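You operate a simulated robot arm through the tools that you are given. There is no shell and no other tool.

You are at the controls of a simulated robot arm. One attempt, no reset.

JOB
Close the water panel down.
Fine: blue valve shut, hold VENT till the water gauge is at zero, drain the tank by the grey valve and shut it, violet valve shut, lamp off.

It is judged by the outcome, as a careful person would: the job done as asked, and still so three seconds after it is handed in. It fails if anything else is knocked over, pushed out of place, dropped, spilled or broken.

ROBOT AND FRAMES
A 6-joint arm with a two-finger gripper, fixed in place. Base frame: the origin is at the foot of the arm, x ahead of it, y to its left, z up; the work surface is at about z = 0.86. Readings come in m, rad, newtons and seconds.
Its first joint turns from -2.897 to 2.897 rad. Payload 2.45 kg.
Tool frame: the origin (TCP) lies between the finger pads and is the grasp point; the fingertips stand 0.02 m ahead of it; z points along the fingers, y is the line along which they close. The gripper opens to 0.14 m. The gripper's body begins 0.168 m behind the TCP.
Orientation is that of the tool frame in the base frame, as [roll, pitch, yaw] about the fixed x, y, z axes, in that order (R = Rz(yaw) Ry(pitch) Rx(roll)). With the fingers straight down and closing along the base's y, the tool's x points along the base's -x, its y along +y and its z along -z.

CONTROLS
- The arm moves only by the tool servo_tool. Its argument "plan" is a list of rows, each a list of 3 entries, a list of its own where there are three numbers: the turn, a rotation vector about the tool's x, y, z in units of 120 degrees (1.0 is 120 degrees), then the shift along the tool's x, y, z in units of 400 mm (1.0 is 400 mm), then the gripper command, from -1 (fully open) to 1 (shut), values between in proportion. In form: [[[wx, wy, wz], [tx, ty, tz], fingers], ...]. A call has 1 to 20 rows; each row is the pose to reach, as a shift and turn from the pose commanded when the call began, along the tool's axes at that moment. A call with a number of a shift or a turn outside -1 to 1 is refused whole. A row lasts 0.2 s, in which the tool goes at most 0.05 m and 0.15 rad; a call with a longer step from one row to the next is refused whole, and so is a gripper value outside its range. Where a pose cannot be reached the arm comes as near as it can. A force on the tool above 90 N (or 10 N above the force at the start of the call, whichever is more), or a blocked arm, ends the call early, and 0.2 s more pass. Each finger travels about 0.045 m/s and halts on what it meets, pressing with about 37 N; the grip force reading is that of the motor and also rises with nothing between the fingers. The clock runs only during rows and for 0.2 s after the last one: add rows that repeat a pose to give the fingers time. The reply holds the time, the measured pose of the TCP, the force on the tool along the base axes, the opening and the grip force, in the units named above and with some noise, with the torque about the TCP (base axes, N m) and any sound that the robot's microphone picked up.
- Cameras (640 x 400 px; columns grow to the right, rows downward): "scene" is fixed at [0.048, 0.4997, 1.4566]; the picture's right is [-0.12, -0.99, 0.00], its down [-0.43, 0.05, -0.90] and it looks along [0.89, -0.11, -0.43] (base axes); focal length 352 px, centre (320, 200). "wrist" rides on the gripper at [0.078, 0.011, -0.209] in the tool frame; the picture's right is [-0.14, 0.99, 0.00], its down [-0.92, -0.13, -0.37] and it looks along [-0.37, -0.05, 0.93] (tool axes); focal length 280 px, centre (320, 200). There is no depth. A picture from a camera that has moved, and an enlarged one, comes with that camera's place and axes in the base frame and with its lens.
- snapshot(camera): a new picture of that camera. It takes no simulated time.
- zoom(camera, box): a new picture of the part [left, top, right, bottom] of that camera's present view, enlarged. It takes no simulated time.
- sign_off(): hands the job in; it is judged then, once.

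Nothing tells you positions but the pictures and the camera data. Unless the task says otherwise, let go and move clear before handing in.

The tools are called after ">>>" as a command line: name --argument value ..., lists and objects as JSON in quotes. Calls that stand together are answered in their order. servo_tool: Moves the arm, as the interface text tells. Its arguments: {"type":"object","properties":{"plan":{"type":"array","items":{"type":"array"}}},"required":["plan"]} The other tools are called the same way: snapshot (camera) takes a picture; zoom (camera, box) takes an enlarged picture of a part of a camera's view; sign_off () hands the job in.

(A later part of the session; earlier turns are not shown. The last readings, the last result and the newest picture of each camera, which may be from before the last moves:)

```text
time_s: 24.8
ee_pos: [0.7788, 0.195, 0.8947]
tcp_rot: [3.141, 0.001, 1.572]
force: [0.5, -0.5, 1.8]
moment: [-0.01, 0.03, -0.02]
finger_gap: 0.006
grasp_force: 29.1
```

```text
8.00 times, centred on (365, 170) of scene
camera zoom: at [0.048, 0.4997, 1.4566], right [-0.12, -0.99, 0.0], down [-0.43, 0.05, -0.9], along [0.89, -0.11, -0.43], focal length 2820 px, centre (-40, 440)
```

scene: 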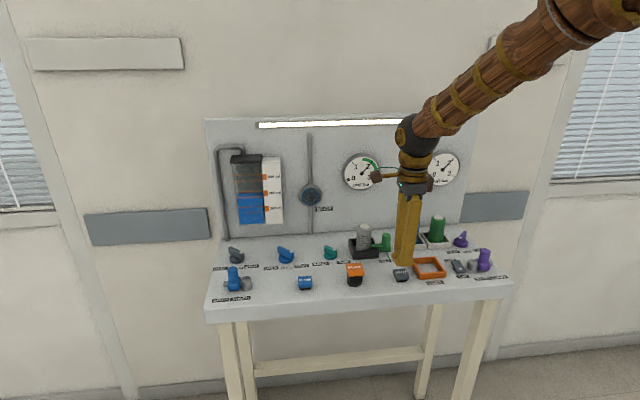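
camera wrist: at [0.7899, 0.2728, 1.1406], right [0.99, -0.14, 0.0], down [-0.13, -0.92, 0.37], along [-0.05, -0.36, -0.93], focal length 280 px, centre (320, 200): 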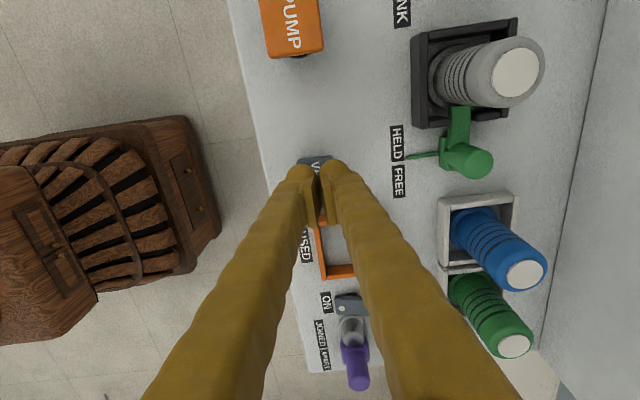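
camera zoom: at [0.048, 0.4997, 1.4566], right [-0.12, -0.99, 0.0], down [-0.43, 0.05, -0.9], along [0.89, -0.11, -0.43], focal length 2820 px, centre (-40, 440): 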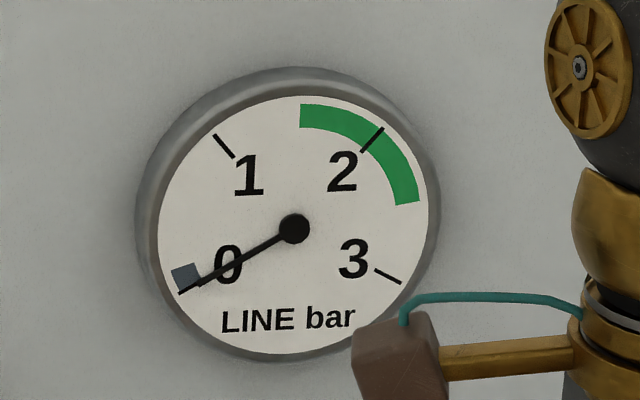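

The LINE gauge reads zero. I'll lift straight off VENT.

>>> servo_tool --plan '[[[0, 0, 0], [0, 0, -0.02], 1], [[0, 0, 0], [0, 0, -0.06], 1], [[0, 0, 0], [0, 0, -0.15], 1], [[0, 0, 0], [0, 0, -0.25], 1], [[0, 0, 0], [0, 0, -0.35], 1], [[0, 0, 0], [0, 0, -0.4], 1]]'

>>> snapshot --camera "scene"

>>> zoom --camera "scene" --box '[340, 130, 480, 300]'

```text
time_s: 26.2
ee_pos: [0.7783, 0.196, 1.0554]
tcp_rot: [3.14, 0.0, 1.572]
force: [-0.8, 0.3, -0.2]
moment: [-0.03, 0.0, 0.0]
finger_gap: 0.0003
grasp_force: 29.4
```

```text
taken
```

scene: 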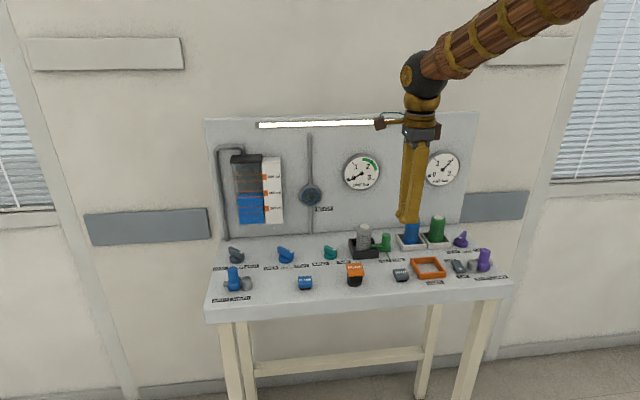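

```text
2.35 times, centred on (410, 215) of scene
camera zoom: at [0.048, 0.4997, 1.4566], right [-0.12, -0.99, 0.0], down [-0.43, 0.05, -0.9], along [0.89, -0.11, -0.43], focal length 829 px, centre (108, 165)
```

zoom: 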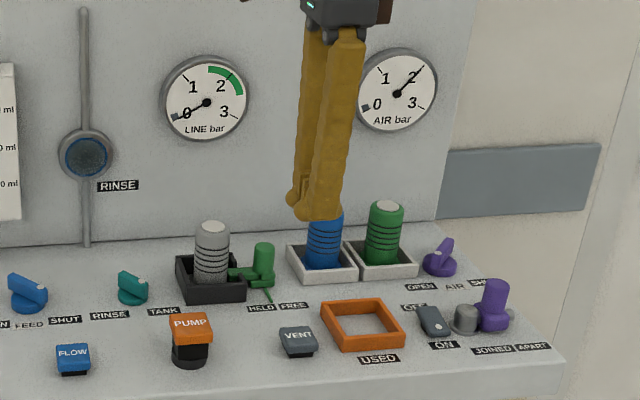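

LINE stays at zero and VENT has popped back up. Now I'll head back toward the grey DRAIN valve at a safe height.

>>> servo_tool --plan '[[[0, 0, -0.068], [0.058, -0.004, -0.0057], 1], [[0, 0, -0.136], [0.116, -0.008, -0.011], 1], [[0, 0, -0.205], [0.174, -0.012, -0.017], 1], [[0, 0, -0.273], [0.232, -0.016, -0.023], 1], [[0, 0, -0.341], [0.29, -0.02, -0.028], 1], [[0, 0, -0.409], [0.348, -0.024, -0.034], 1], [[0, 0, -0.477], [0.406, -0.028, -0.04], 0.8], [[0, 0, -0.545], [0.464, -0.032, -0.045], 0.6], [[0, 0, -0.614], [0.522, -0.036, -0.051], 0.4], [[0, 0, -0.682], [0.58, -0.041, -0.057], 0.4], [[0, 0, -0.75], [0.6375, -0.045, -0.0625], 0.4], [[0, 0, -0.75], [0.6375, -0.045, -0.0625], 0.4]]'

>>> snapshot --camera "wrist"

```text
time_s: 28.8
ee_pos: [0.7604, 0.4511, 1.0801]
tcp_rot: [3.141, -0.001, 3.14]
force: [-0.3, 0.0, -0.3]
moment: [0.0, 0.0, 0.0]
finger_gap: 0.0422
grasp_force: 0.1
```

```text
taken
camera wrist: at [0.6828, 0.4613, 1.29], right [0.14, 0.99, 0.0], down [0.92, -0.13, 0.37], along [0.37, -0.05, -0.93], focal length 280 px, centre (320, 200)
```

wrist: 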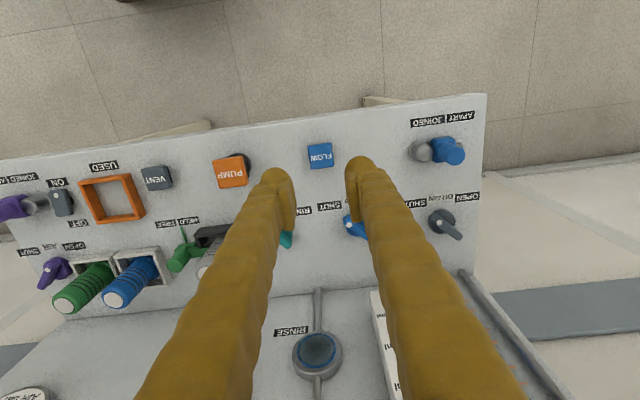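

Now I'll align the fork with the grey bar at 45°, then tilt 28° outward and move to a pre-approach pose above DRAIN.

>>> servo_tool --plan '[[[0, 0, -0.0625], [-0.017, 0.029, 0.008], 0.4], [[0, 0, -0.125], [-0.033, 0.058, 0.017], 0.4], [[0, 0, -0.1875], [-0.05, 0.0875, 0.025], 0.4], [[0, 0, -0.25], [-0.067, 0.117, 0.033], 0.4], [[0, 0, -0.3125], [-0.083, 0.146, 0.042], 0.4], [[0, 0, -0.375], [-0.1, 0.175, 0.05], 0.4], [[0, 0, -0.375], [-0.1, 0.175, 0.05], 0.4]]'

>>> servo_tool --plan '[[[0.007, -0.0382, 0], [-0.0485, 0.0023, 0.036], 0.4], [[0.014, -0.0765, 0], [-0.097, 0.0047, 0.072], 0.4], [[0.021, -0.1147, 0], [-0.1455, 0.007, 0.1085], 0.4], [[0.028, -0.153, 0], [-0.194, 0.0093, 0.1447], 0.4], [[0.035, -0.1912, 0], [-0.2425, 0.0117, 0.1808], 0.4], [[0.0421, -0.2295, 0], [-0.291, 0.014, 0.217], 0.4], [[0.0421, -0.2295, 0], [-0.291, 0.014, 0.217], 0.4]]'

>>> snapshot --camera "wrist"

>>> zoom --camera "scene" --box '[190, 140, 350, 300]'

```text
time_s: 30.4
ee_pos: [0.8007, 0.5192, 1.0586]
tcp_rot: [3.141, 0.001, -2.357]
force: [0.2, -0.5, 0.2]
moment: [0.03, 0.02, -0.01]
finger_gap: 0.0424
grasp_force: 0.2
```

```text
time_s: 32.0
ee_pos: [0.8773, 0.6079, 0.9734]
tcp_rot: [-3.044, 0.481, -2.332]
force: [-1.1, 0.1, -0.3]
moment: [-0.01, 0.03, 0.01]
finger_gap: 0.0421
grasp_force: 0.1
```

```text
taken
camera wrist: at [0.7417, 0.5089, 1.1209], right [-0.6, 0.8, -0.02], down [0.51, 0.4, 0.76], along [0.62, 0.45, -0.65], focal length 280 px, centre (320, 200)
```

wrist: 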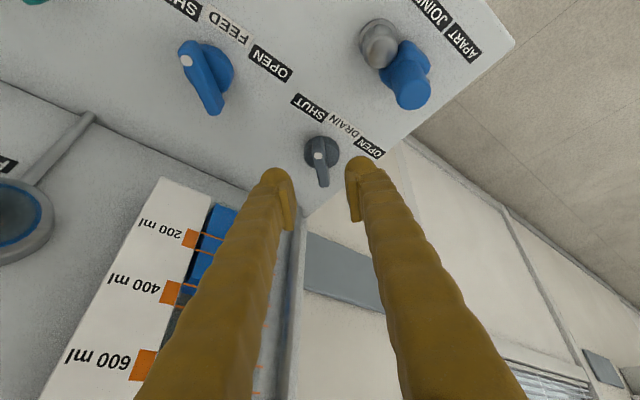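

```text
2.50 times, centred on (270, 220) of scene
camera zoom: at [0.048, 0.4997, 1.4566], right [-0.12, -0.99, 0.0], down [-0.43, 0.05, -0.9], along [0.89, -0.11, -0.43], focal length 881 px, centre (445, 150)
```

zoom: 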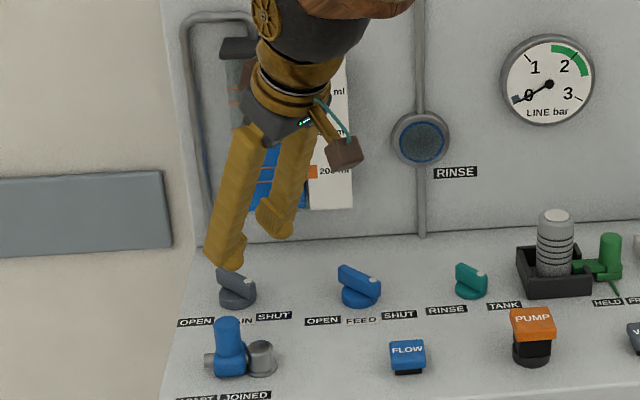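

The pre-approach pose reaches well. I'll zoom in to refine the position of the grey valve relative to the fork.

>>> zoom --camera "wrist" --box '[260, 100, 400, 230]'

>>> zoom --camera "scene" --box '[205, 200, 285, 280]'

```text
3.08 times, centred on (330, 165) of wrist
camera zoom: at [0.7417, 0.5089, 1.1209], right [-0.6, 0.8, -0.02], down [0.51, 0.4, 0.76], along [0.62, 0.45, -0.65], focal length 863 px, centre (289, 308)
```

zoom: 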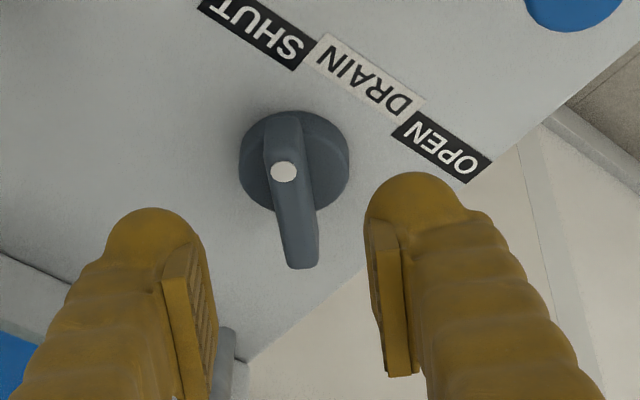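

```text
5.00 times, centred on (245, 240) of scene
camera zoom: at [0.048, 0.4997, 1.4566], right [-0.12, -0.99, 0.0], down [-0.43, 0.05, -0.9], along [0.89, -0.11, -0.43], focal length 1762 px, centre (695, 0)
```

zoom: 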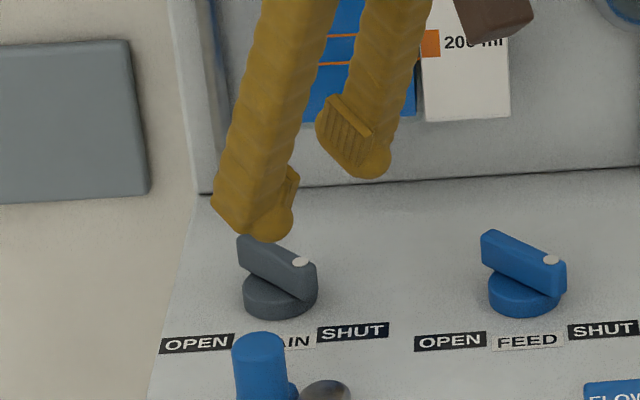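

The fork is centred on the bar to within about 1 mm. I'll slide in along the tool axis.

>>> servo_tool --plan '[[[0, 0, 0], [0, 0.001, 0.05], 0.4], [[0, 0, 0], [0, 0.0015, 0.1], 0.4], [[0, 0, 0], [0, 0.002, 0.14], 0.4], [[0, 0, 0], [0, 0.0025, 0.17], 0.4], [[0, 0, 0], [0, 0.0025, 0.19], 0.4], [[0, 0, 0], [0, 0.0025, 0.199], 0.4], [[0, 0, 0], [0, 0.0025, 0.199], 0.4]]'

>>> zoom --camera "wrist" --box '[240, 100, 400, 230]'

>>> zoom --camera "scene" --box '[205, 200, 285, 280]'

```text
time_s: 33.6
ee_pos: [0.9102, 0.6276, 0.9042]
tcp_rot: [-3.047, 0.48, -2.334]
force: [-0.3, 0.3, -0.2]
moment: [0.02, -0.02, 0.02]
finger_gap: 0.0421
grasp_force: 0.0
```

```text
3.08 times, centred on (320, 165) of wrist
camera zoom: at [0.7732, 0.5294, 1.0514], right [-0.6, 0.8, -0.02], down [0.51, 0.4, 0.76], along [0.62, 0.45, -0.65], focal length 863 px, centre (320, 308)
```

zoom: 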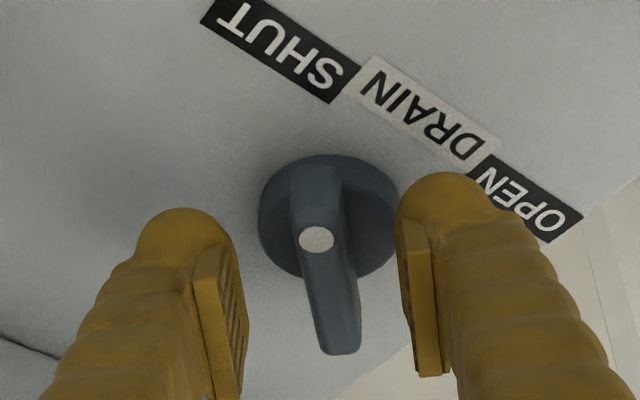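

```text
5.00 times, centred on (245, 240) of scene
camera zoom: at [0.048, 0.4997, 1.4566], right [-0.12, -0.99, 0.0], down [-0.43, 0.05, -0.9], along [0.89, -0.11, -0.43], focal length 1762 px, centre (695, 0)
```

zoom: 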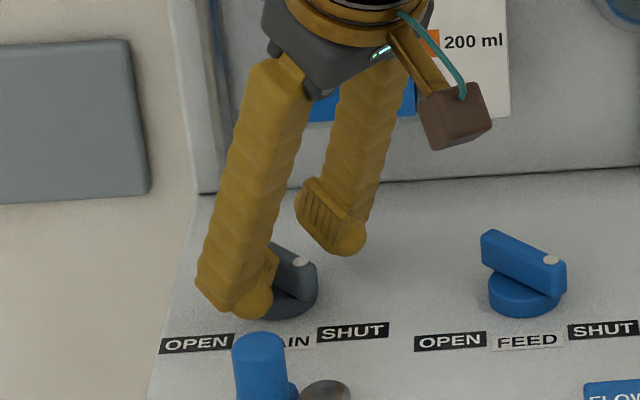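

The fork straddles the grey bar. I'll narrow it and start turning clockwise as seen from above, toward OPEN, then pause to check.

>>> servo_tool --plan '[[[0, 0, 0], [0, 0, 0], 0.7], [[0, 0, 0], [0, 0, 0], 0.7], [[0, 0, 0.06], [0, 0, 0], 0.7], [[0, 0, 0.12], [0, 0, 0], 0.7], [[0, 0, 0.18], [0, 0, 0], 0.7], [[0, 0, 0.24], [0, 0, 0], 0.7], [[0, 0, 0.3], [0, 0, 0], 0.7], [[0, 0, 0.36], [0, 0, 0], 0.7], [[0, 0, 0.42], [0, 0, 0], 0.7], [[0, 0, 0.48], [0, 0, 0], 0.7], [[0, 0, 0.48], [0, 0, 0], 0.7]]'

>>> zoom --camera "wrist" --box '[240, 100, 400, 230]'

>>> zoom --camera "scene" --box '[205, 140, 305, 280]'

```text
time_s: 36.0
ee_pos: [0.9081, 0.6292, 0.9023]
tcp_rot: [2.769, 0.325, 2.857]
force: [-0.4, 1.3, 1.9]
moment: [0.02, -0.02, 0.02]
finger_gap: 0.0221
grasp_force: 1.6
```

```text
3.08 times, centred on (320, 165) of wrist
camera zoom: at [0.7588, 0.6033, 1.0669], right [0.27, 0.88, 0.39], down [0.68, -0.46, 0.57], along [0.68, 0.1, -0.72], focal length 863 px, centre (320, 308)
```

zoom: 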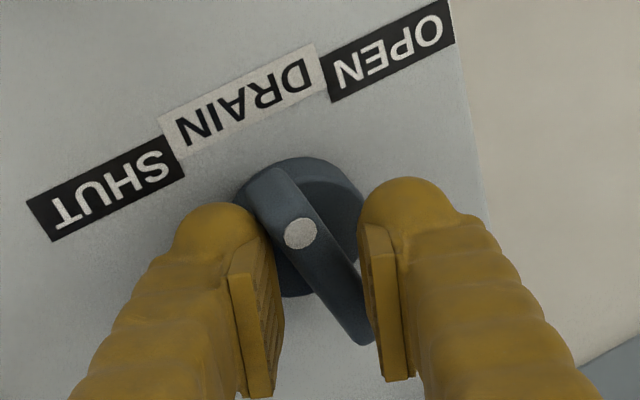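

```text
2.86 times, centred on (255, 210) of scene
camera zoom: at [0.048, 0.4997, 1.4566], right [-0.12, -0.99, 0.0], down [-0.43, 0.05, -0.9], along [0.89, -0.11, -0.43], focal length 1007 px, centre (506, 171)
```

zoom: 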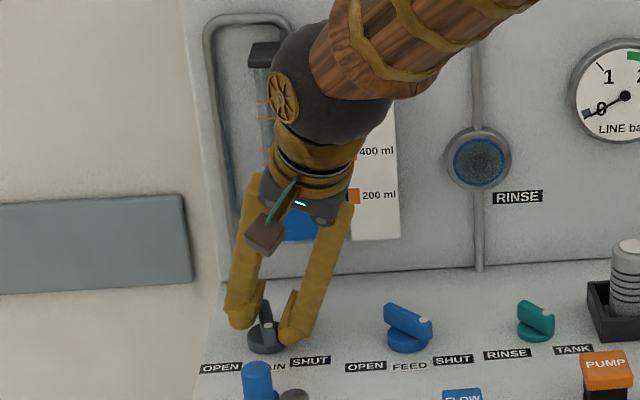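

The bar is following. I'll continue turning toward OPEN.

>>> servo_tool --plan '[[[0, 0, 0.06], [0, 0, 0], 0.7], [[0, 0, 0.12], [0, 0, 0], 0.7], [[0, 0, 0.18], [0, 0, 0], 0.7], [[0, 0, 0.24], [0, 0, 0], 0.7], [[0, 0, 0.3], [0, 0, 0], 0.7], [[0, 0, 0.36], [0, 0, 0], 0.7], [[0, 0, 0.4], [0, 0, 0], 0.7], [[0, 0, 0.4], [0, 0, 0], 0.7]]'

>>> zoom --camera "wrist" --box '[240, 100, 400, 230]'

>>> zoom --camera "scene" --box '[205, 140, 305, 280]'

```text
time_s: 37.8
ee_pos: [0.9084, 0.6284, 0.9031]
tcp_rot: [2.65, -0.044, 2.092]
force: [-4.8, 0.1, 21.9]
moment: [0.0, -0.5, 0.02]
finger_gap: 0.025
grasp_force: 3.6
```

```text
3.08 times, centred on (320, 165) of wrist
camera zoom: at [0.7978, 0.6449, 1.097], right [0.84, 0.3, 0.46], down [0.22, -0.95, 0.23], along [0.5, -0.09, -0.86], focal length 863 px, centre (320, 308)
```

zoom: 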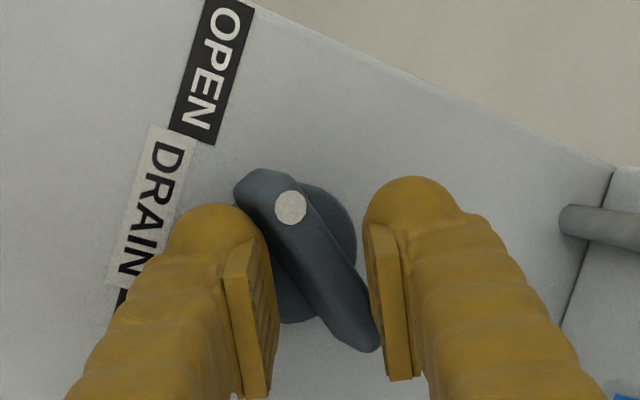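

```text
2.86 times, centred on (255, 210) of scene
camera zoom: at [0.048, 0.4997, 1.4566], right [-0.12, -0.99, 0.0], down [-0.43, 0.05, -0.9], along [0.89, -0.11, -0.43], focal length 1007 px, centre (506, 171)
```

zoom: 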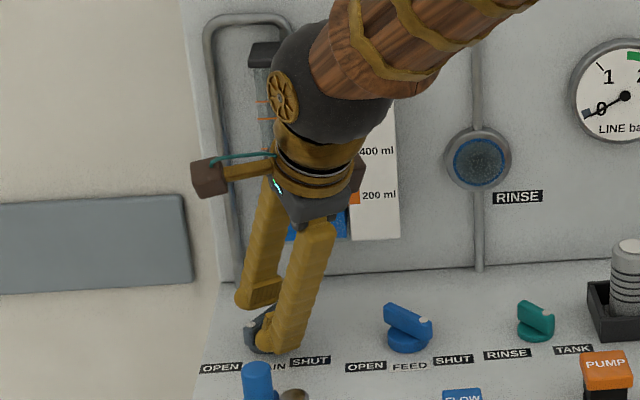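

The valve is nearly at OPEN, but there's a 22 N upward force, which means the lower finger is touching the disc or deck. I'll raise 5 mm, finish the last degrees, and check the tank.

>>> servo_tool --plan '[[[0, 0, 0], [0.0003, 0.003, -0.0055], 0.7], [[0, 0, 0], [0.0006, 0.0059, -0.011], 0.7], [[0, 0, 0.03], [0.0006, 0.0059, -0.011], 0.7], [[0, 0, 0.06], [0.0006, 0.0059, -0.011], 0.7], [[0, 0, 0.06], [0.0006, 0.0059, -0.011], 0.7]]'

>>> zoom --camera "wrist" --box '[240, 100, 400, 230]'

>>> zoom --camera "scene" --box '[205, 140, 305, 280]'

```text
time_s: 39.0
ee_pos: [0.9085, 0.6294, 0.9069]
tcp_rot: [2.662, -0.103, 1.983]
force: [0.0, -0.3, 0.7]
moment: [0.02, -0.01, -0.05]
finger_gap: 0.0209
grasp_force: 0.1
```

```text
3.08 times, centred on (320, 165) of wrist
camera zoom: at [0.8062, 0.6475, 1.1053], right [0.88, 0.18, 0.44], down [0.12, -0.98, 0.17], along [0.46, -0.1, -0.88], focal length 863 px, centre (320, 308)
```

zoom: 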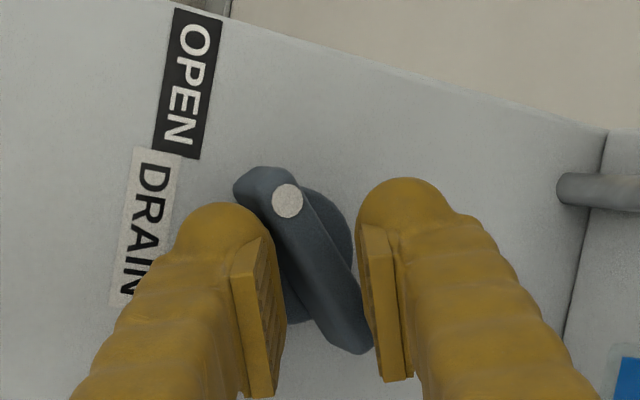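

```text
2.86 times, centred on (255, 210) of scene
camera zoom: at [0.048, 0.4997, 1.4566], right [-0.12, -0.99, 0.0], down [-0.43, 0.05, -0.9], along [0.89, -0.11, -0.43], focal length 1007 px, centre (506, 171)
```

zoom: 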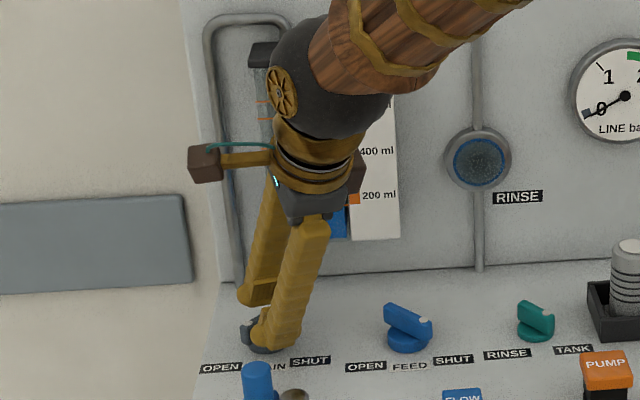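

Force is relieved and the bar is close to 135°. I'll turn a few degrees more to feel for the stop.

>>> servo_tool --plan '[[[0, 0, 0.03], [0, 0, 0], 0.7], [[0, 0, 0.05], [0, 0, 0], 0.7], [[0, 0, 0.05], [0, 0, 0], 0.7]]'

>>> zoom --camera "wrist" --box '[240, 100, 400, 230]'

>>> snapshot --camera "wrist"

>>> zoom --camera "scene" --box '[215, 145, 305, 235]'

```text
time_s: 39.8
ee_pos: [0.9085, 0.6284, 0.9063]
tcp_rot: [2.675, -0.147, 1.887]
force: [-2.1, -3.4, -0.8]
moment: [-0.09, 0.03, 0.09]
finger_gap: 0.0227
grasp_force: 1.7
```

```text
3.08 times, centred on (320, 165) of wrist
camera zoom: at [0.8136, 0.6482, 1.1089], right [0.9, 0.08, 0.42], down [0.03, -0.99, 0.13], along [0.43, -0.11, -0.9], focal length 863 px, centre (320, 308)
```

zoom: 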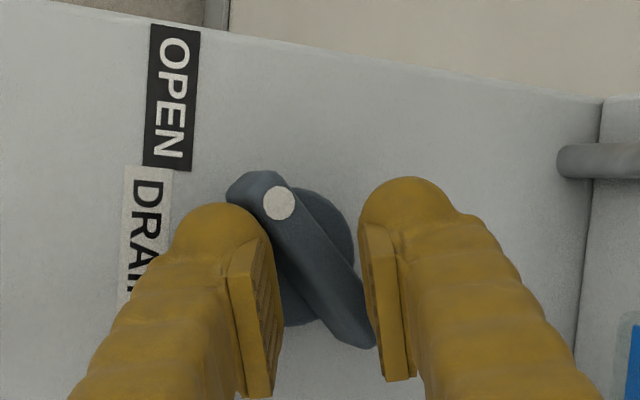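

```text
taken
camera wrist: at [0.8136, 0.6482, 1.1089], right [0.9, 0.08, 0.42], down [0.03, -0.99, 0.13], along [0.43, -0.11, -0.9], focal length 280 px, centre (320, 200)
```

wrist: 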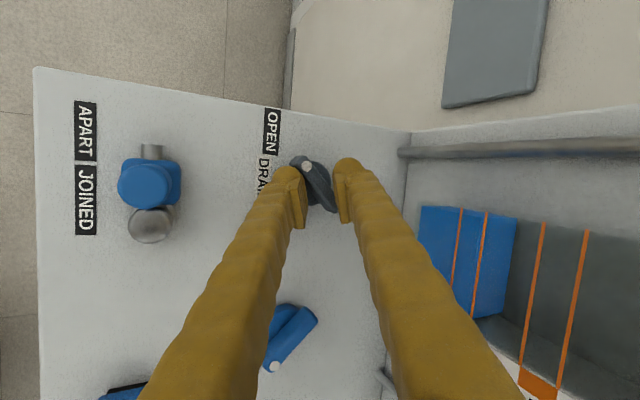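

```text
4.44 times, centred on (260, 190) of scene
camera zoom: at [0.048, 0.4997, 1.4566], right [-0.12, -0.99, 0.0], down [-0.43, 0.05, -0.9], along [0.89, -0.11, -0.43], focal length 1566 px, centre (587, 244)
```

zoom: 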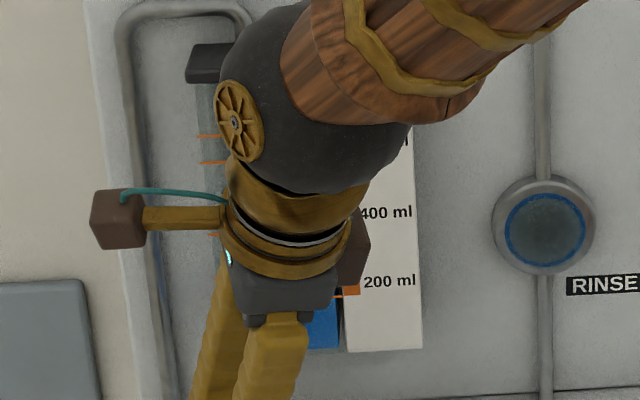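

The stop is felt, DRAIN is open, and the tank level has dropped to just above the 200 ml band. I'll ease off the stop and wait here while it drains.

>>> servo_tool --plan '[[[0, 0, -0.04], [0, 0, 0], 0.7], [[0, 0, -0.04], [0, 0, 0], 0.7], [[0, 0, -0.04], [0, 0, 0], 0.7], [[0, 0, -0.04], [0, 0, 0], 0.7], [[0, 0, -0.04], [0, 0, 0], 0.7], [[0, 0, -0.04], [0, 0, 0], 0.7], [[0, 0, -0.04], [0, 0, 0], 0.7], [[0, 0, -0.04], [0, 0, 0], 0.7], [[0, 0, -0.04], [0, 0, 0], 0.7], [[0, 0, -0.04], [0, 0, 0], 0.7], [[0, 0, -0.04], [0, 0, 0], 0.7], [[0, 0, -0.04], [0, 0, 0], 0.7], [[0, 0, -0.04], [0, 0, 0], 0.7], [[0, 0, -0.04], [0, 0, 0], 0.7], [[0, 0, -0.04], [0, 0, 0], 0.7], [[0, 0, -0.04], [0, 0, 0], 0.7]]'

>>> snapshot --camera "wrist"

>>> snapshot --camera "scene"

```text
time_s: 43.2
ee_pos: [0.9077, 0.6283, 0.907]
tcp_rot: [2.665, -0.112, 1.964]
force: [0.5, 0.5, -0.2]
moment: [0.02, -0.01, 0.0]
finger_gap: 0.0209
grasp_force: 0.1
```

```text
taken
camera wrist: at [0.8073, 0.6473, 1.1056], right [0.88, 0.16, 0.44], down [0.1, -0.98, 0.17], along [0.46, -0.1, -0.88], focal length 280 px, centre (320, 200)
```

wrist: 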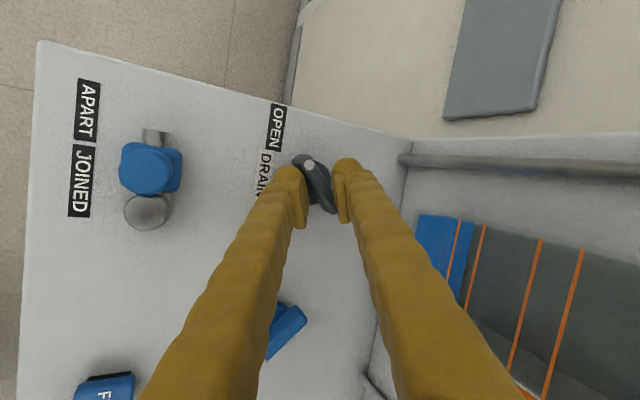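

```text
taken
```

scene: 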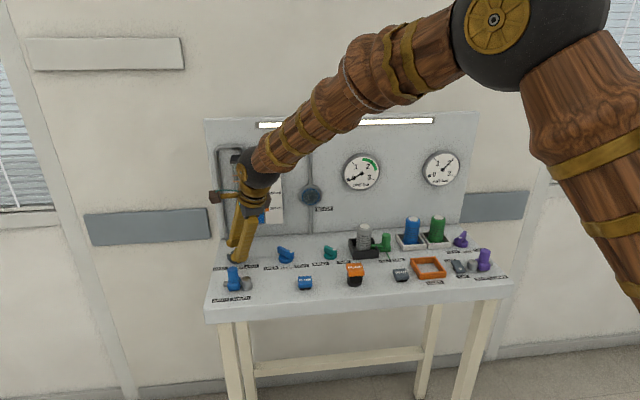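

The tank is draining steadily, now below the 200 ml band. I'll keep waiting.

>>> servo_tool --plan '[[[0, 0, 0], [0, 0, 0], 0.7], [[0, 0, 0], [0, 0, 0], 0.7], [[0, 0, 0], [0, 0, 0], 0.7], [[0, 0, 0], [0, 0, 0], 0.7], [[0, 0, 0], [0, 0, 0], 0.7], [[0, 0, 0], [0, 0, 0], 0.7], [[0, 0, 0], [0, 0, 0], 0.7], [[0, 0, 0], [0, 0, 0], 0.7], [[0, 0, 0], [0, 0, 0], 0.7], [[0, 0, 0], [0, 0, 0], 0.7], [[0, 0, 0], [0, 0, 0], 0.7], [[0, 0, 0], [0, 0, 0], 0.7], [[0, 0, 0], [0, 0, 0], 0.7], [[0, 0, 0], [0, 0, 0], 0.7], [[0, 0, 0], [0, 0, 0], 0.7], [[0, 0, 0], [0, 0, 0], 0.7], [[0, 0, 0], [0, 0, 0], 0.7], [[0, 0, 0], [0, 0, 0], 0.7], [[0, 0, 0], [0, 0, 0], 0.7], [[0, 0, 0], [0, 0, 0], 0.7]]'

>>> snapshot --camera "wrist"

```text
time_s: 47.4
ee_pos: [0.9078, 0.6273, 0.9064]
tcp_rot: [2.663, -0.11, 1.963]
force: [0.3, -0.1, -0.2]
moment: [0.0, 0.0, -0.03]
finger_gap: 0.0212
grasp_force: 0.0
```

```text
taken
camera wrist: at [0.8073, 0.6473, 1.1056], right [0.88, 0.16, 0.44], down [0.1, -0.98, 0.17], along [0.46, -0.1, -0.88], focal length 280 px, centre (320, 200)
```

wrist: 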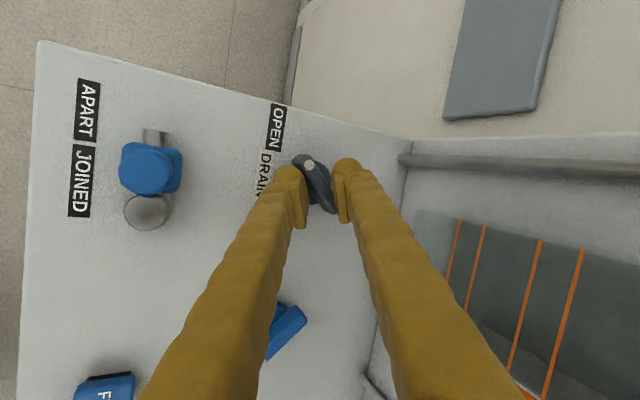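

The tank looks empty. I'll look closer and give it one more second.

>>> servo_tool --plan '[[[0, 0, 0], [0, 0, 0], 0.7], [[0, 0, 0], [0, 0, 0], 0.7], [[0, 0, 0], [0, 0, 0], 0.7], [[0, 0, 0], [0, 0, 0], 0.7], [[0, 0, 0], [0, 0, 0], 0.7], [[0, 0, 0], [0, 0, 0], 0.7]]'

>>> zoom --camera "wrist" --box '[390, 190, 550, 320]'

>>> zoom --camera "scene" --box '[215, 145, 305, 235]'

```text
time_s: 48.8
ee_pos: [0.9079, 0.6287, 0.9068]
tcp_rot: [2.663, -0.109, 1.964]
force: [-0.1, 0.1, -0.2]
moment: [0.03, 0.0, -0.02]
finger_gap: 0.0211
grasp_force: 0.1
```

```text
3.08 times, centred on (470, 255) of wrist
camera zoom: at [0.8073, 0.6473, 1.1056], right [0.88, 0.16, 0.44], down [0.1, -0.98, 0.17], along [0.46, -0.1, -0.88], focal length 863 px, centre (-142, 31)
```

zoom: 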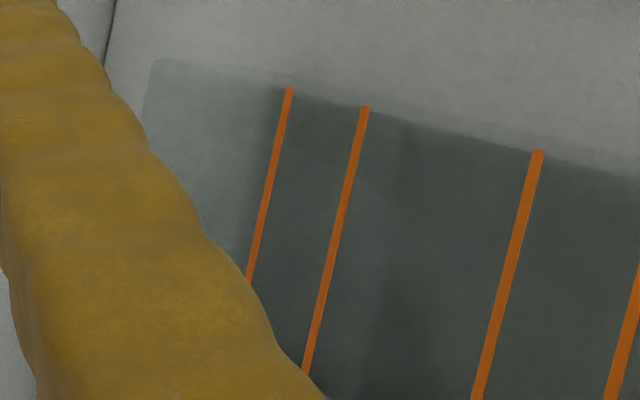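

```text
4.44 times, centred on (260, 190) of scene
camera zoom: at [0.048, 0.4997, 1.4566], right [-0.12, -0.99, 0.0], down [-0.43, 0.05, -0.9], along [0.89, -0.11, -0.43], focal length 1566 px, centre (587, 244)
```

zoom: 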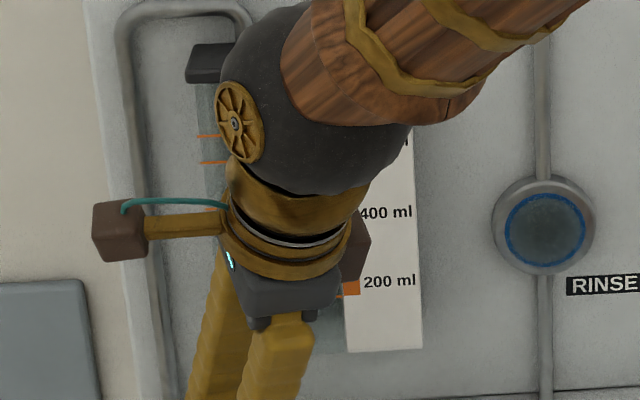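

The tank is empty. Now I'll turn DRAIN back counter-clockwise toward SHUT, in two stages.

>>> servo_tool --plan '[[[0, 0, -0.06], [0, 0, 0], 0.7], [[0, 0, -0.12], [0, 0, 0], 0.7], [[0, 0, -0.18], [0, 0, 0], 0.7], [[0, 0, -0.24], [0, 0, 0], 0.7], [[0, 0, -0.3], [0, 0, 0], 0.7], [[0, 0, -0.36], [0, 0, 0], 0.7], [[0, 0, -0.42], [0, 0, 0], 0.7], [[0, 0, -0.48], [0, 0, 0], 0.7], [[0, 0, -0.54], [0, 0, 0], 0.7], [[0, 0, -0.6], [0, 0, 0], 0.7], [[0, 0, -0.6], [0, 0, 0], 0.7]]'

>>> zoom --camera "wrist" --box '[240, 100, 400, 230]'

>>> zoom --camera "scene" --box '[205, 200, 285, 280]'

```text
time_s: 51.2
ee_pos: [0.9079, 0.6286, 0.9056]
tcp_rot: [2.871, 0.413, 3.137]
force: [0.1, -0.2, 0.2]
moment: [0.01, 0.0, 0.03]
finger_gap: 0.0213
grasp_force: 0.1
```

```text
3.08 times, centred on (320, 165) of wrist
camera zoom: at [0.7558, 0.5836, 1.0634], right [0.02, 0.95, 0.3], down [0.71, -0.22, 0.66], along [0.7, 0.2, -0.69], focal length 863 px, centre (320, 308)
```

zoom: 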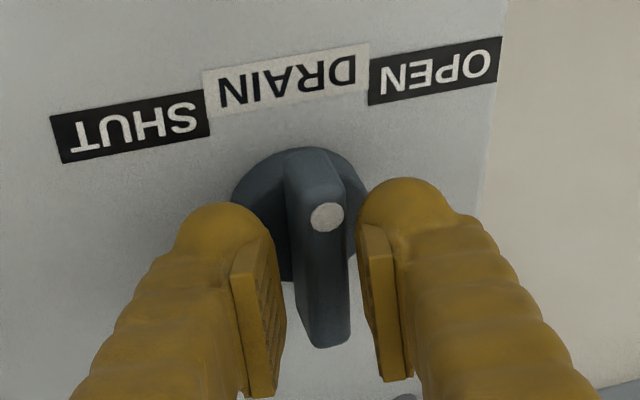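

```text
5.00 times, centred on (245, 240) of scene
camera zoom: at [0.048, 0.4997, 1.4566], right [-0.12, -0.99, 0.0], down [-0.43, 0.05, -0.9], along [0.89, -0.11, -0.43], focal length 1762 px, centre (695, 0)
```

zoom: 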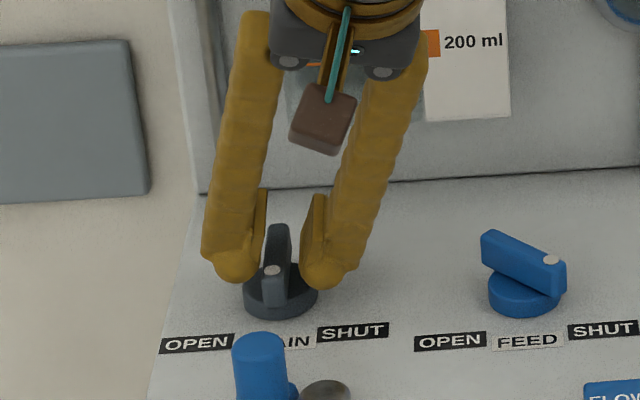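

The bar is halfway and following cleanly. I'll lower 3 mm for better overlap and continue to SHUT.

>>> servo_tool --plan '[[[0, 0, 0], [0.003, -0.0018, 0.0066], 0.7], [[0, 0, -0.06], [0.003, -0.0018, 0.0066], 0.7], [[0, 0, -0.12], [0.003, -0.0018, 0.0066], 0.7], [[0, 0, -0.18], [0.003, -0.0018, 0.0066], 0.7], [[0, 0, -0.24], [0.003, -0.0018, 0.0066], 0.7], [[0, 0, -0.3], [0.003, -0.0018, 0.0066], 0.7], [[0, 0, -0.36], [0.003, -0.0018, 0.0066], 0.7], [[0, 0, -0.42], [0.003, -0.0018, 0.0066], 0.7], [[0, 0, -0.46], [0.003, -0.0018, 0.0066], 0.7], [[0, 0, -0.5], [0.003, -0.0018, 0.0066], 0.7], [[0, 0, -0.5], [0.003, -0.0018, 0.0066], 0.7]]'

>>> zoom --camera "wrist" --box '[240, 100, 400, 230]'

>>> zoom --camera "scene" --box '[205, 200, 285, 280]'

```text
time_s: 53.6
ee_pos: [0.9079, 0.6288, 0.9032]
tcp_rot: [-2.893, 0.425, -1.988]
force: [-2.9, 4.4, 1.8]
moment: [0.08, 0.04, -0.03]
finger_gap: 0.0237
grasp_force: 1.6
```

```text
3.08 times, centred on (320, 165) of wrist
camera zoom: at [0.7899, 0.5125, 1.0547], right [-0.79, 0.6, -0.17], down [0.3, 0.61, 0.73], along [0.54, 0.53, -0.66], focal length 863 px, centre (320, 308)
```

zoom: 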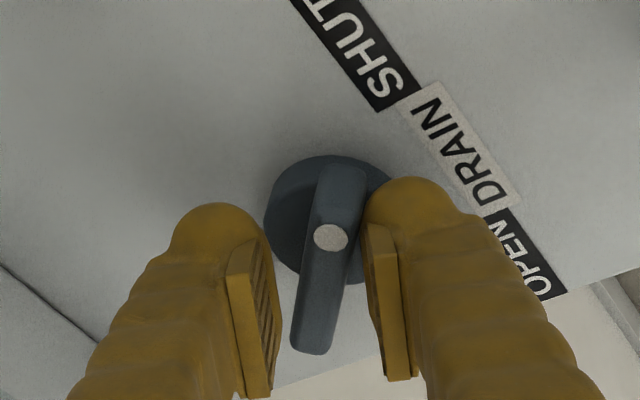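

```text
5.00 times, centred on (245, 240) of scene
camera zoom: at [0.048, 0.4997, 1.4566], right [-0.12, -0.99, 0.0], down [-0.43, 0.05, -0.9], along [0.89, -0.11, -0.43], focal length 1762 px, centre (695, 0)
```

zoom: 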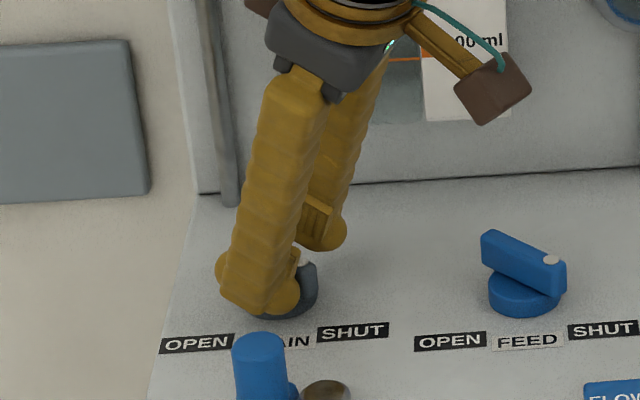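

Contact force is rising. I'll turn a few degrees more to make sure it is fully against the SHUT stop.

>>> servo_tool --plan '[[[0, 0, -0.025], [0, 0, 0], 0.7], [[0, 0, -0.05], [0, 0, 0], 0.7], [[0, 0, -0.05], [0, 0, 0], 0.7]]'

>>> zoom --camera "wrist" --box '[240, 100, 400, 230]'

>>> zoom --camera "scene" --box '[205, 200, 285, 280]'

```text
time_s: 54.4
ee_pos: [0.9071, 0.6284, 0.9042]
tcp_rot: [-2.847, 0.397, -1.879]
force: [-4.6, 11.9, 0.5]
moment: [0.26, 0.07, -0.2]
finger_gap: 0.0268
grasp_force: 4.9
```

```text
3.08 times, centred on (320, 165) of wrist
camera zoom: at [0.7966, 0.5083, 1.0566], right [-0.83, 0.51, -0.21], down [0.23, 0.66, 0.72], along [0.51, 0.55, -0.67], focal length 863 px, centre (320, 308)
```

zoom: 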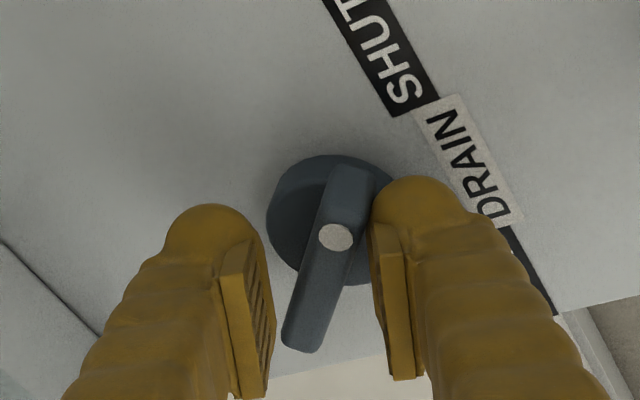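

```text
5.00 times, centred on (245, 240) of scene
camera zoom: at [0.048, 0.4997, 1.4566], right [-0.12, -0.99, 0.0], down [-0.43, 0.05, -0.9], along [0.89, -0.11, -0.43], focal length 1762 px, centre (695, 0)
```

zoom: 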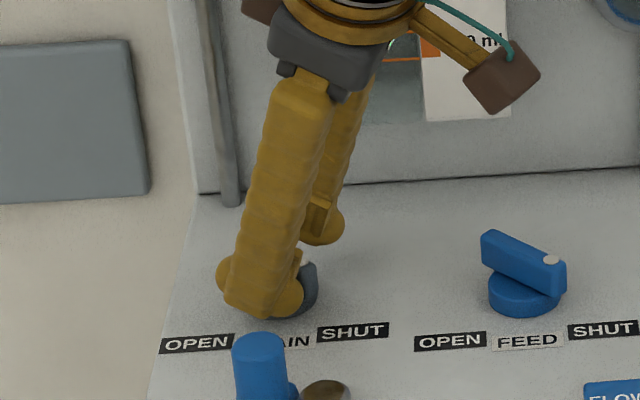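

DRAIN is firmly at its SHUT stop. I'll unload, open, re-align with the bar, and back out along the tool axis.

>>> servo_tool --plan '[[[0, 0, 0.04], [0, 0, 0], 0.4], [[0, 0, 0.06], [0, 0, 0], 0.4], [[0, 0, 0.06], [0, 0, 0], 0.4], [[0, 0, 0.12], [0, 0, 0], 0.4], [[0, 0, 0.17], [0, 0, 0], 0.4], [[0, 0, 0.2], [0, 0, -0.03], 0.4], [[0, 0, 0.2], [0, 0, -0.08], 0.4], [[0, 0, 0.2], [0, 0, -0.15], 0.4], [[0, 0, 0.2], [0, 0, -0.25], 0.4], [[0, 0, 0.2], [0, 0, -0.35], 0.4], [[0, 0, 0.2], [0, 0, -0.35], 0.6]]'

>>> snapshot --camera "wrist"

>>> zoom --camera "scene" --box '[200, 140, 360, 280]'

```text
time_s: 56.8
ee_pos: [0.855, 0.5888, 1.0267]
tcp_rot: [-3.045, 0.48, -2.334]
force: [-0.8, 0.8, -0.1]
moment: [0.01, 0.02, 0.01]
finger_gap: 0.028
grasp_force: 0.0
```

```text
taken
camera wrist: at [0.7199, 0.4904, 1.175], right [-0.6, 0.8, -0.02], down [0.51, 0.4, 0.76], along [0.62, 0.45, -0.65], focal length 280 px, centre (320, 200)
```

wrist: 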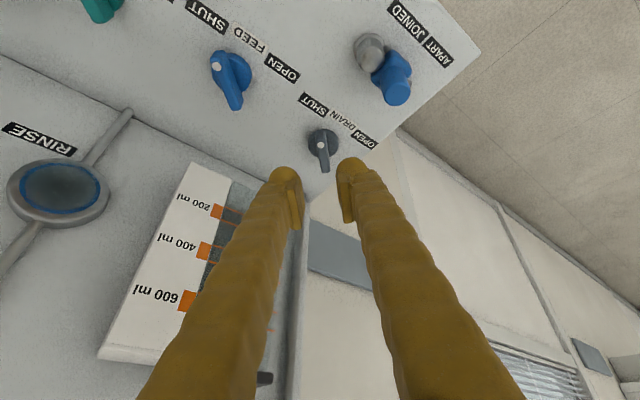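

```text
2.86 times, centred on (280, 210) of scene
camera zoom: at [0.048, 0.4997, 1.4566], right [-0.12, -0.99, 0.0], down [-0.43, 0.05, -0.9], along [0.89, -0.11, -0.43], focal length 1007 px, centre (434, 171)
```

zoom: 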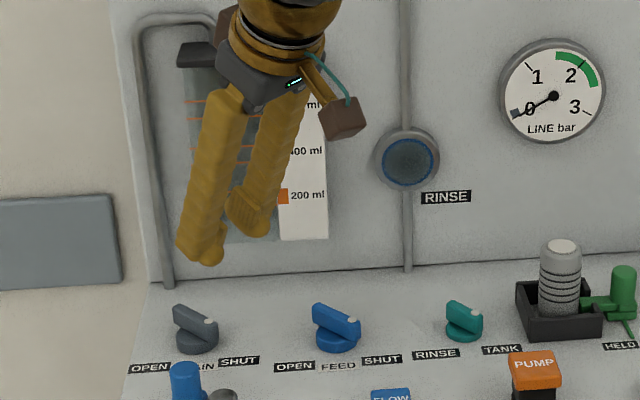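

Both water valves are shut, the tank is empty and LINE is at zero. Next is the violet AIR valve on the far right, so I'll straighten up and travel there at a safe height to look from above.

>>> servo_tool --plan '[[[-0.007, 0.0382, 0], [0.0575, -0.0054, -0.064], 0.7], [[-0.014, 0.0765, 0], [0.115, -0.0108, -0.128], 0.7], [[-0.021, 0.1147, 0], [0.1725, -0.0162, -0.192], 0.7], [[-0.028, 0.153, 0], [0.23, -0.0217, -0.256], 0.7], [[-0.035, 0.1912, 0], [0.2875, -0.027, -0.32], 0.7], [[-0.0421, 0.2295, 0], [0.345, -0.0325, -0.384], 0.7], [[-0.0421, 0.2295, 0], [0.345, -0.0325, -0.384], 0.7]]'

>>> servo_tool --plan '[[[0, 0, 0.034], [0.0675, -0.0771, -0.005], 0.7], [[0, 0, 0.068], [0.135, -0.1543, -0.009], 0.7], [[0, 0, 0.102], [0.2025, -0.2314, -0.014], 0.7], [[0, 0, 0.136], [0.27, -0.3085, -0.018], 0.7], [[0, 0, 0.17], [0.3375, -0.3857, -0.023], 0.7], [[0, 0, 0.204], [0.405, -0.4628, -0.027], 0.7], [[0, 0, 0.239], [0.4725, -0.54, -0.032], 0.7], [[0, 0, 0.273], [0.54, -0.617, -0.036], 0.7], [[0, 0, 0.307], [0.6075, -0.694, -0.041], 0.7], [[0, 0, 0.341], [0.675, -0.7714, -0.045], 0.7], [[0, 0, 0.375], [0.7425, -0.8485, -0.05], 0.7], [[0, 0, 0.375], [0.7425, -0.8485, -0.05], 0.7]]'

>>> snapshot --camera "wrist"

>>> snapshot --camera "scene"

```text
time_s: 58.4
ee_pos: [0.7191, 0.4522, 1.1027]
tcp_rot: [-3.141, 0.001, -2.356]
force: [0.7, -0.8, 0.7]
moment: [0.01, 0.01, -0.01]
finger_gap: 0.0209
grasp_force: 0.0
```

```text
time_s: 61.0
ee_pos: [0.7486, 0.0012, 1.1205]
tcp_rot: [3.141, 0.0, 3.141]
force: [-0.1, 0.8, 0.8]
moment: [-0.01, 0.0, 0.03]
finger_gap: 0.021
grasp_force: 0.1
```

```text
taken
camera wrist: at [0.6705, 0.0117, 1.3302], right [0.14, 0.99, 0.0], down [0.92, -0.13, 0.37], along [0.37, -0.05, -0.93], focal length 280 px, centre (320, 200)
```

wrist: 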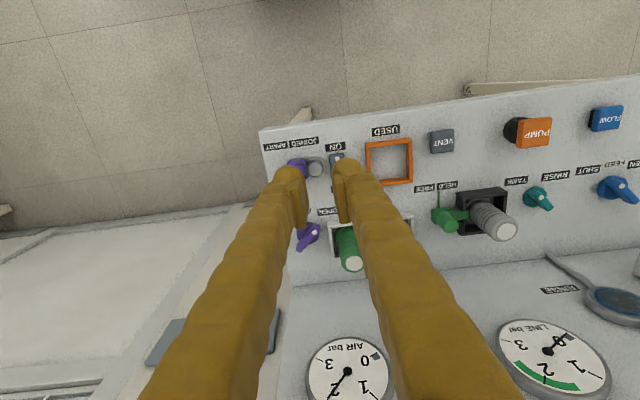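

```text
taken
```

scene: 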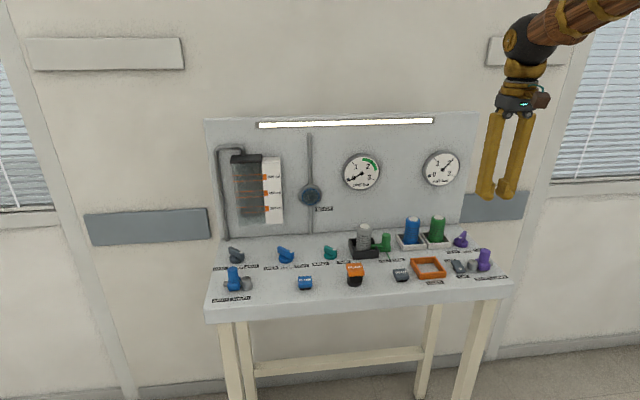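

The arm is over the right end, but the fingers hide part of the view. I'll shift further right to see AIR, the lamp rocker and the green bottle's tray clearly.

>>> servo_tool --plan '[[[0, 0, 0], [-0.02, -0.1, 0.03], 0.7], [[0, 0, 0], [-0.04, -0.2, 0.06], 0.7], [[0, 0, 0], [-0.06, -0.3, 0.09], 0.7], [[0, 0, 0], [-0.08, -0.375, 0.12], 0.7], [[0, 0, 0], [-0.08, -0.375, 0.12], 0.7]]'

>>> snapshot --camera "wrist"

>>> zoom --camera "wrist" --box '[340, 80, 520, 260]'

>>> zoom --camera "scene" --box '[400, 205, 510, 285]'

```text
time_s: 62.2
ee_pos: [0.7822, -0.1492, 1.0724]
tcp_rot: [3.141, -0.001, -3.14]
force: [0.2, 0.4, 0.6]
moment: [0.0, 0.0, 0.0]
finger_gap: 0.021
grasp_force: 0.0
```

```text
taken
camera wrist: at [0.7044, -0.1374, 1.283], right [0.14, 0.99, 0.0], down [0.92, -0.13, 0.37], along [0.37, -0.05, -0.93], focal length 280 px, centre (320, 200)
```

wrist: 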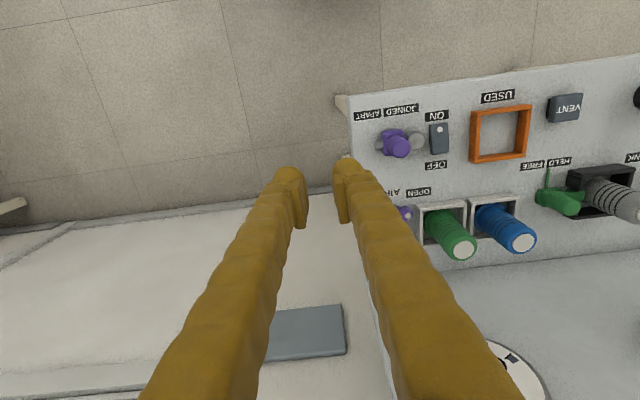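

```text
2.22 times, centred on (430, 170) of wrist
camera zoom: at [0.7044, -0.1374, 1.283], right [0.14, 0.99, 0.0], down [0.92, -0.13, 0.37], along [0.37, -0.05, -0.93], focal length 623 px, centre (76, 267)
```

zoom: 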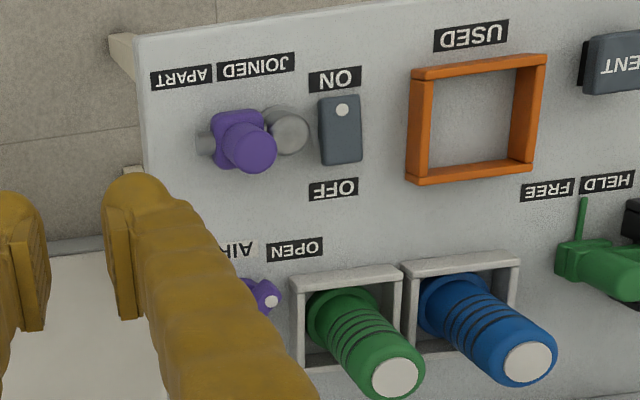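

```text
5.00 times, centred on (455, 245) of scene
camera zoom: at [0.048, 0.4997, 1.4566], right [-0.12, -0.99, 0.0], down [-0.43, 0.05, -0.9], along [0.89, -0.11, -0.43], focal length 1762 px, centre (-355, -25)
```

zoom: 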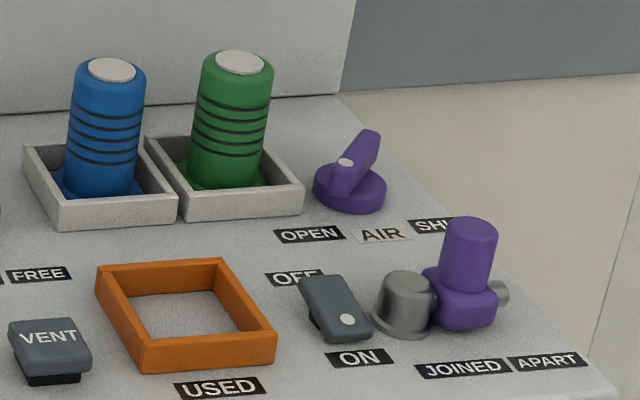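

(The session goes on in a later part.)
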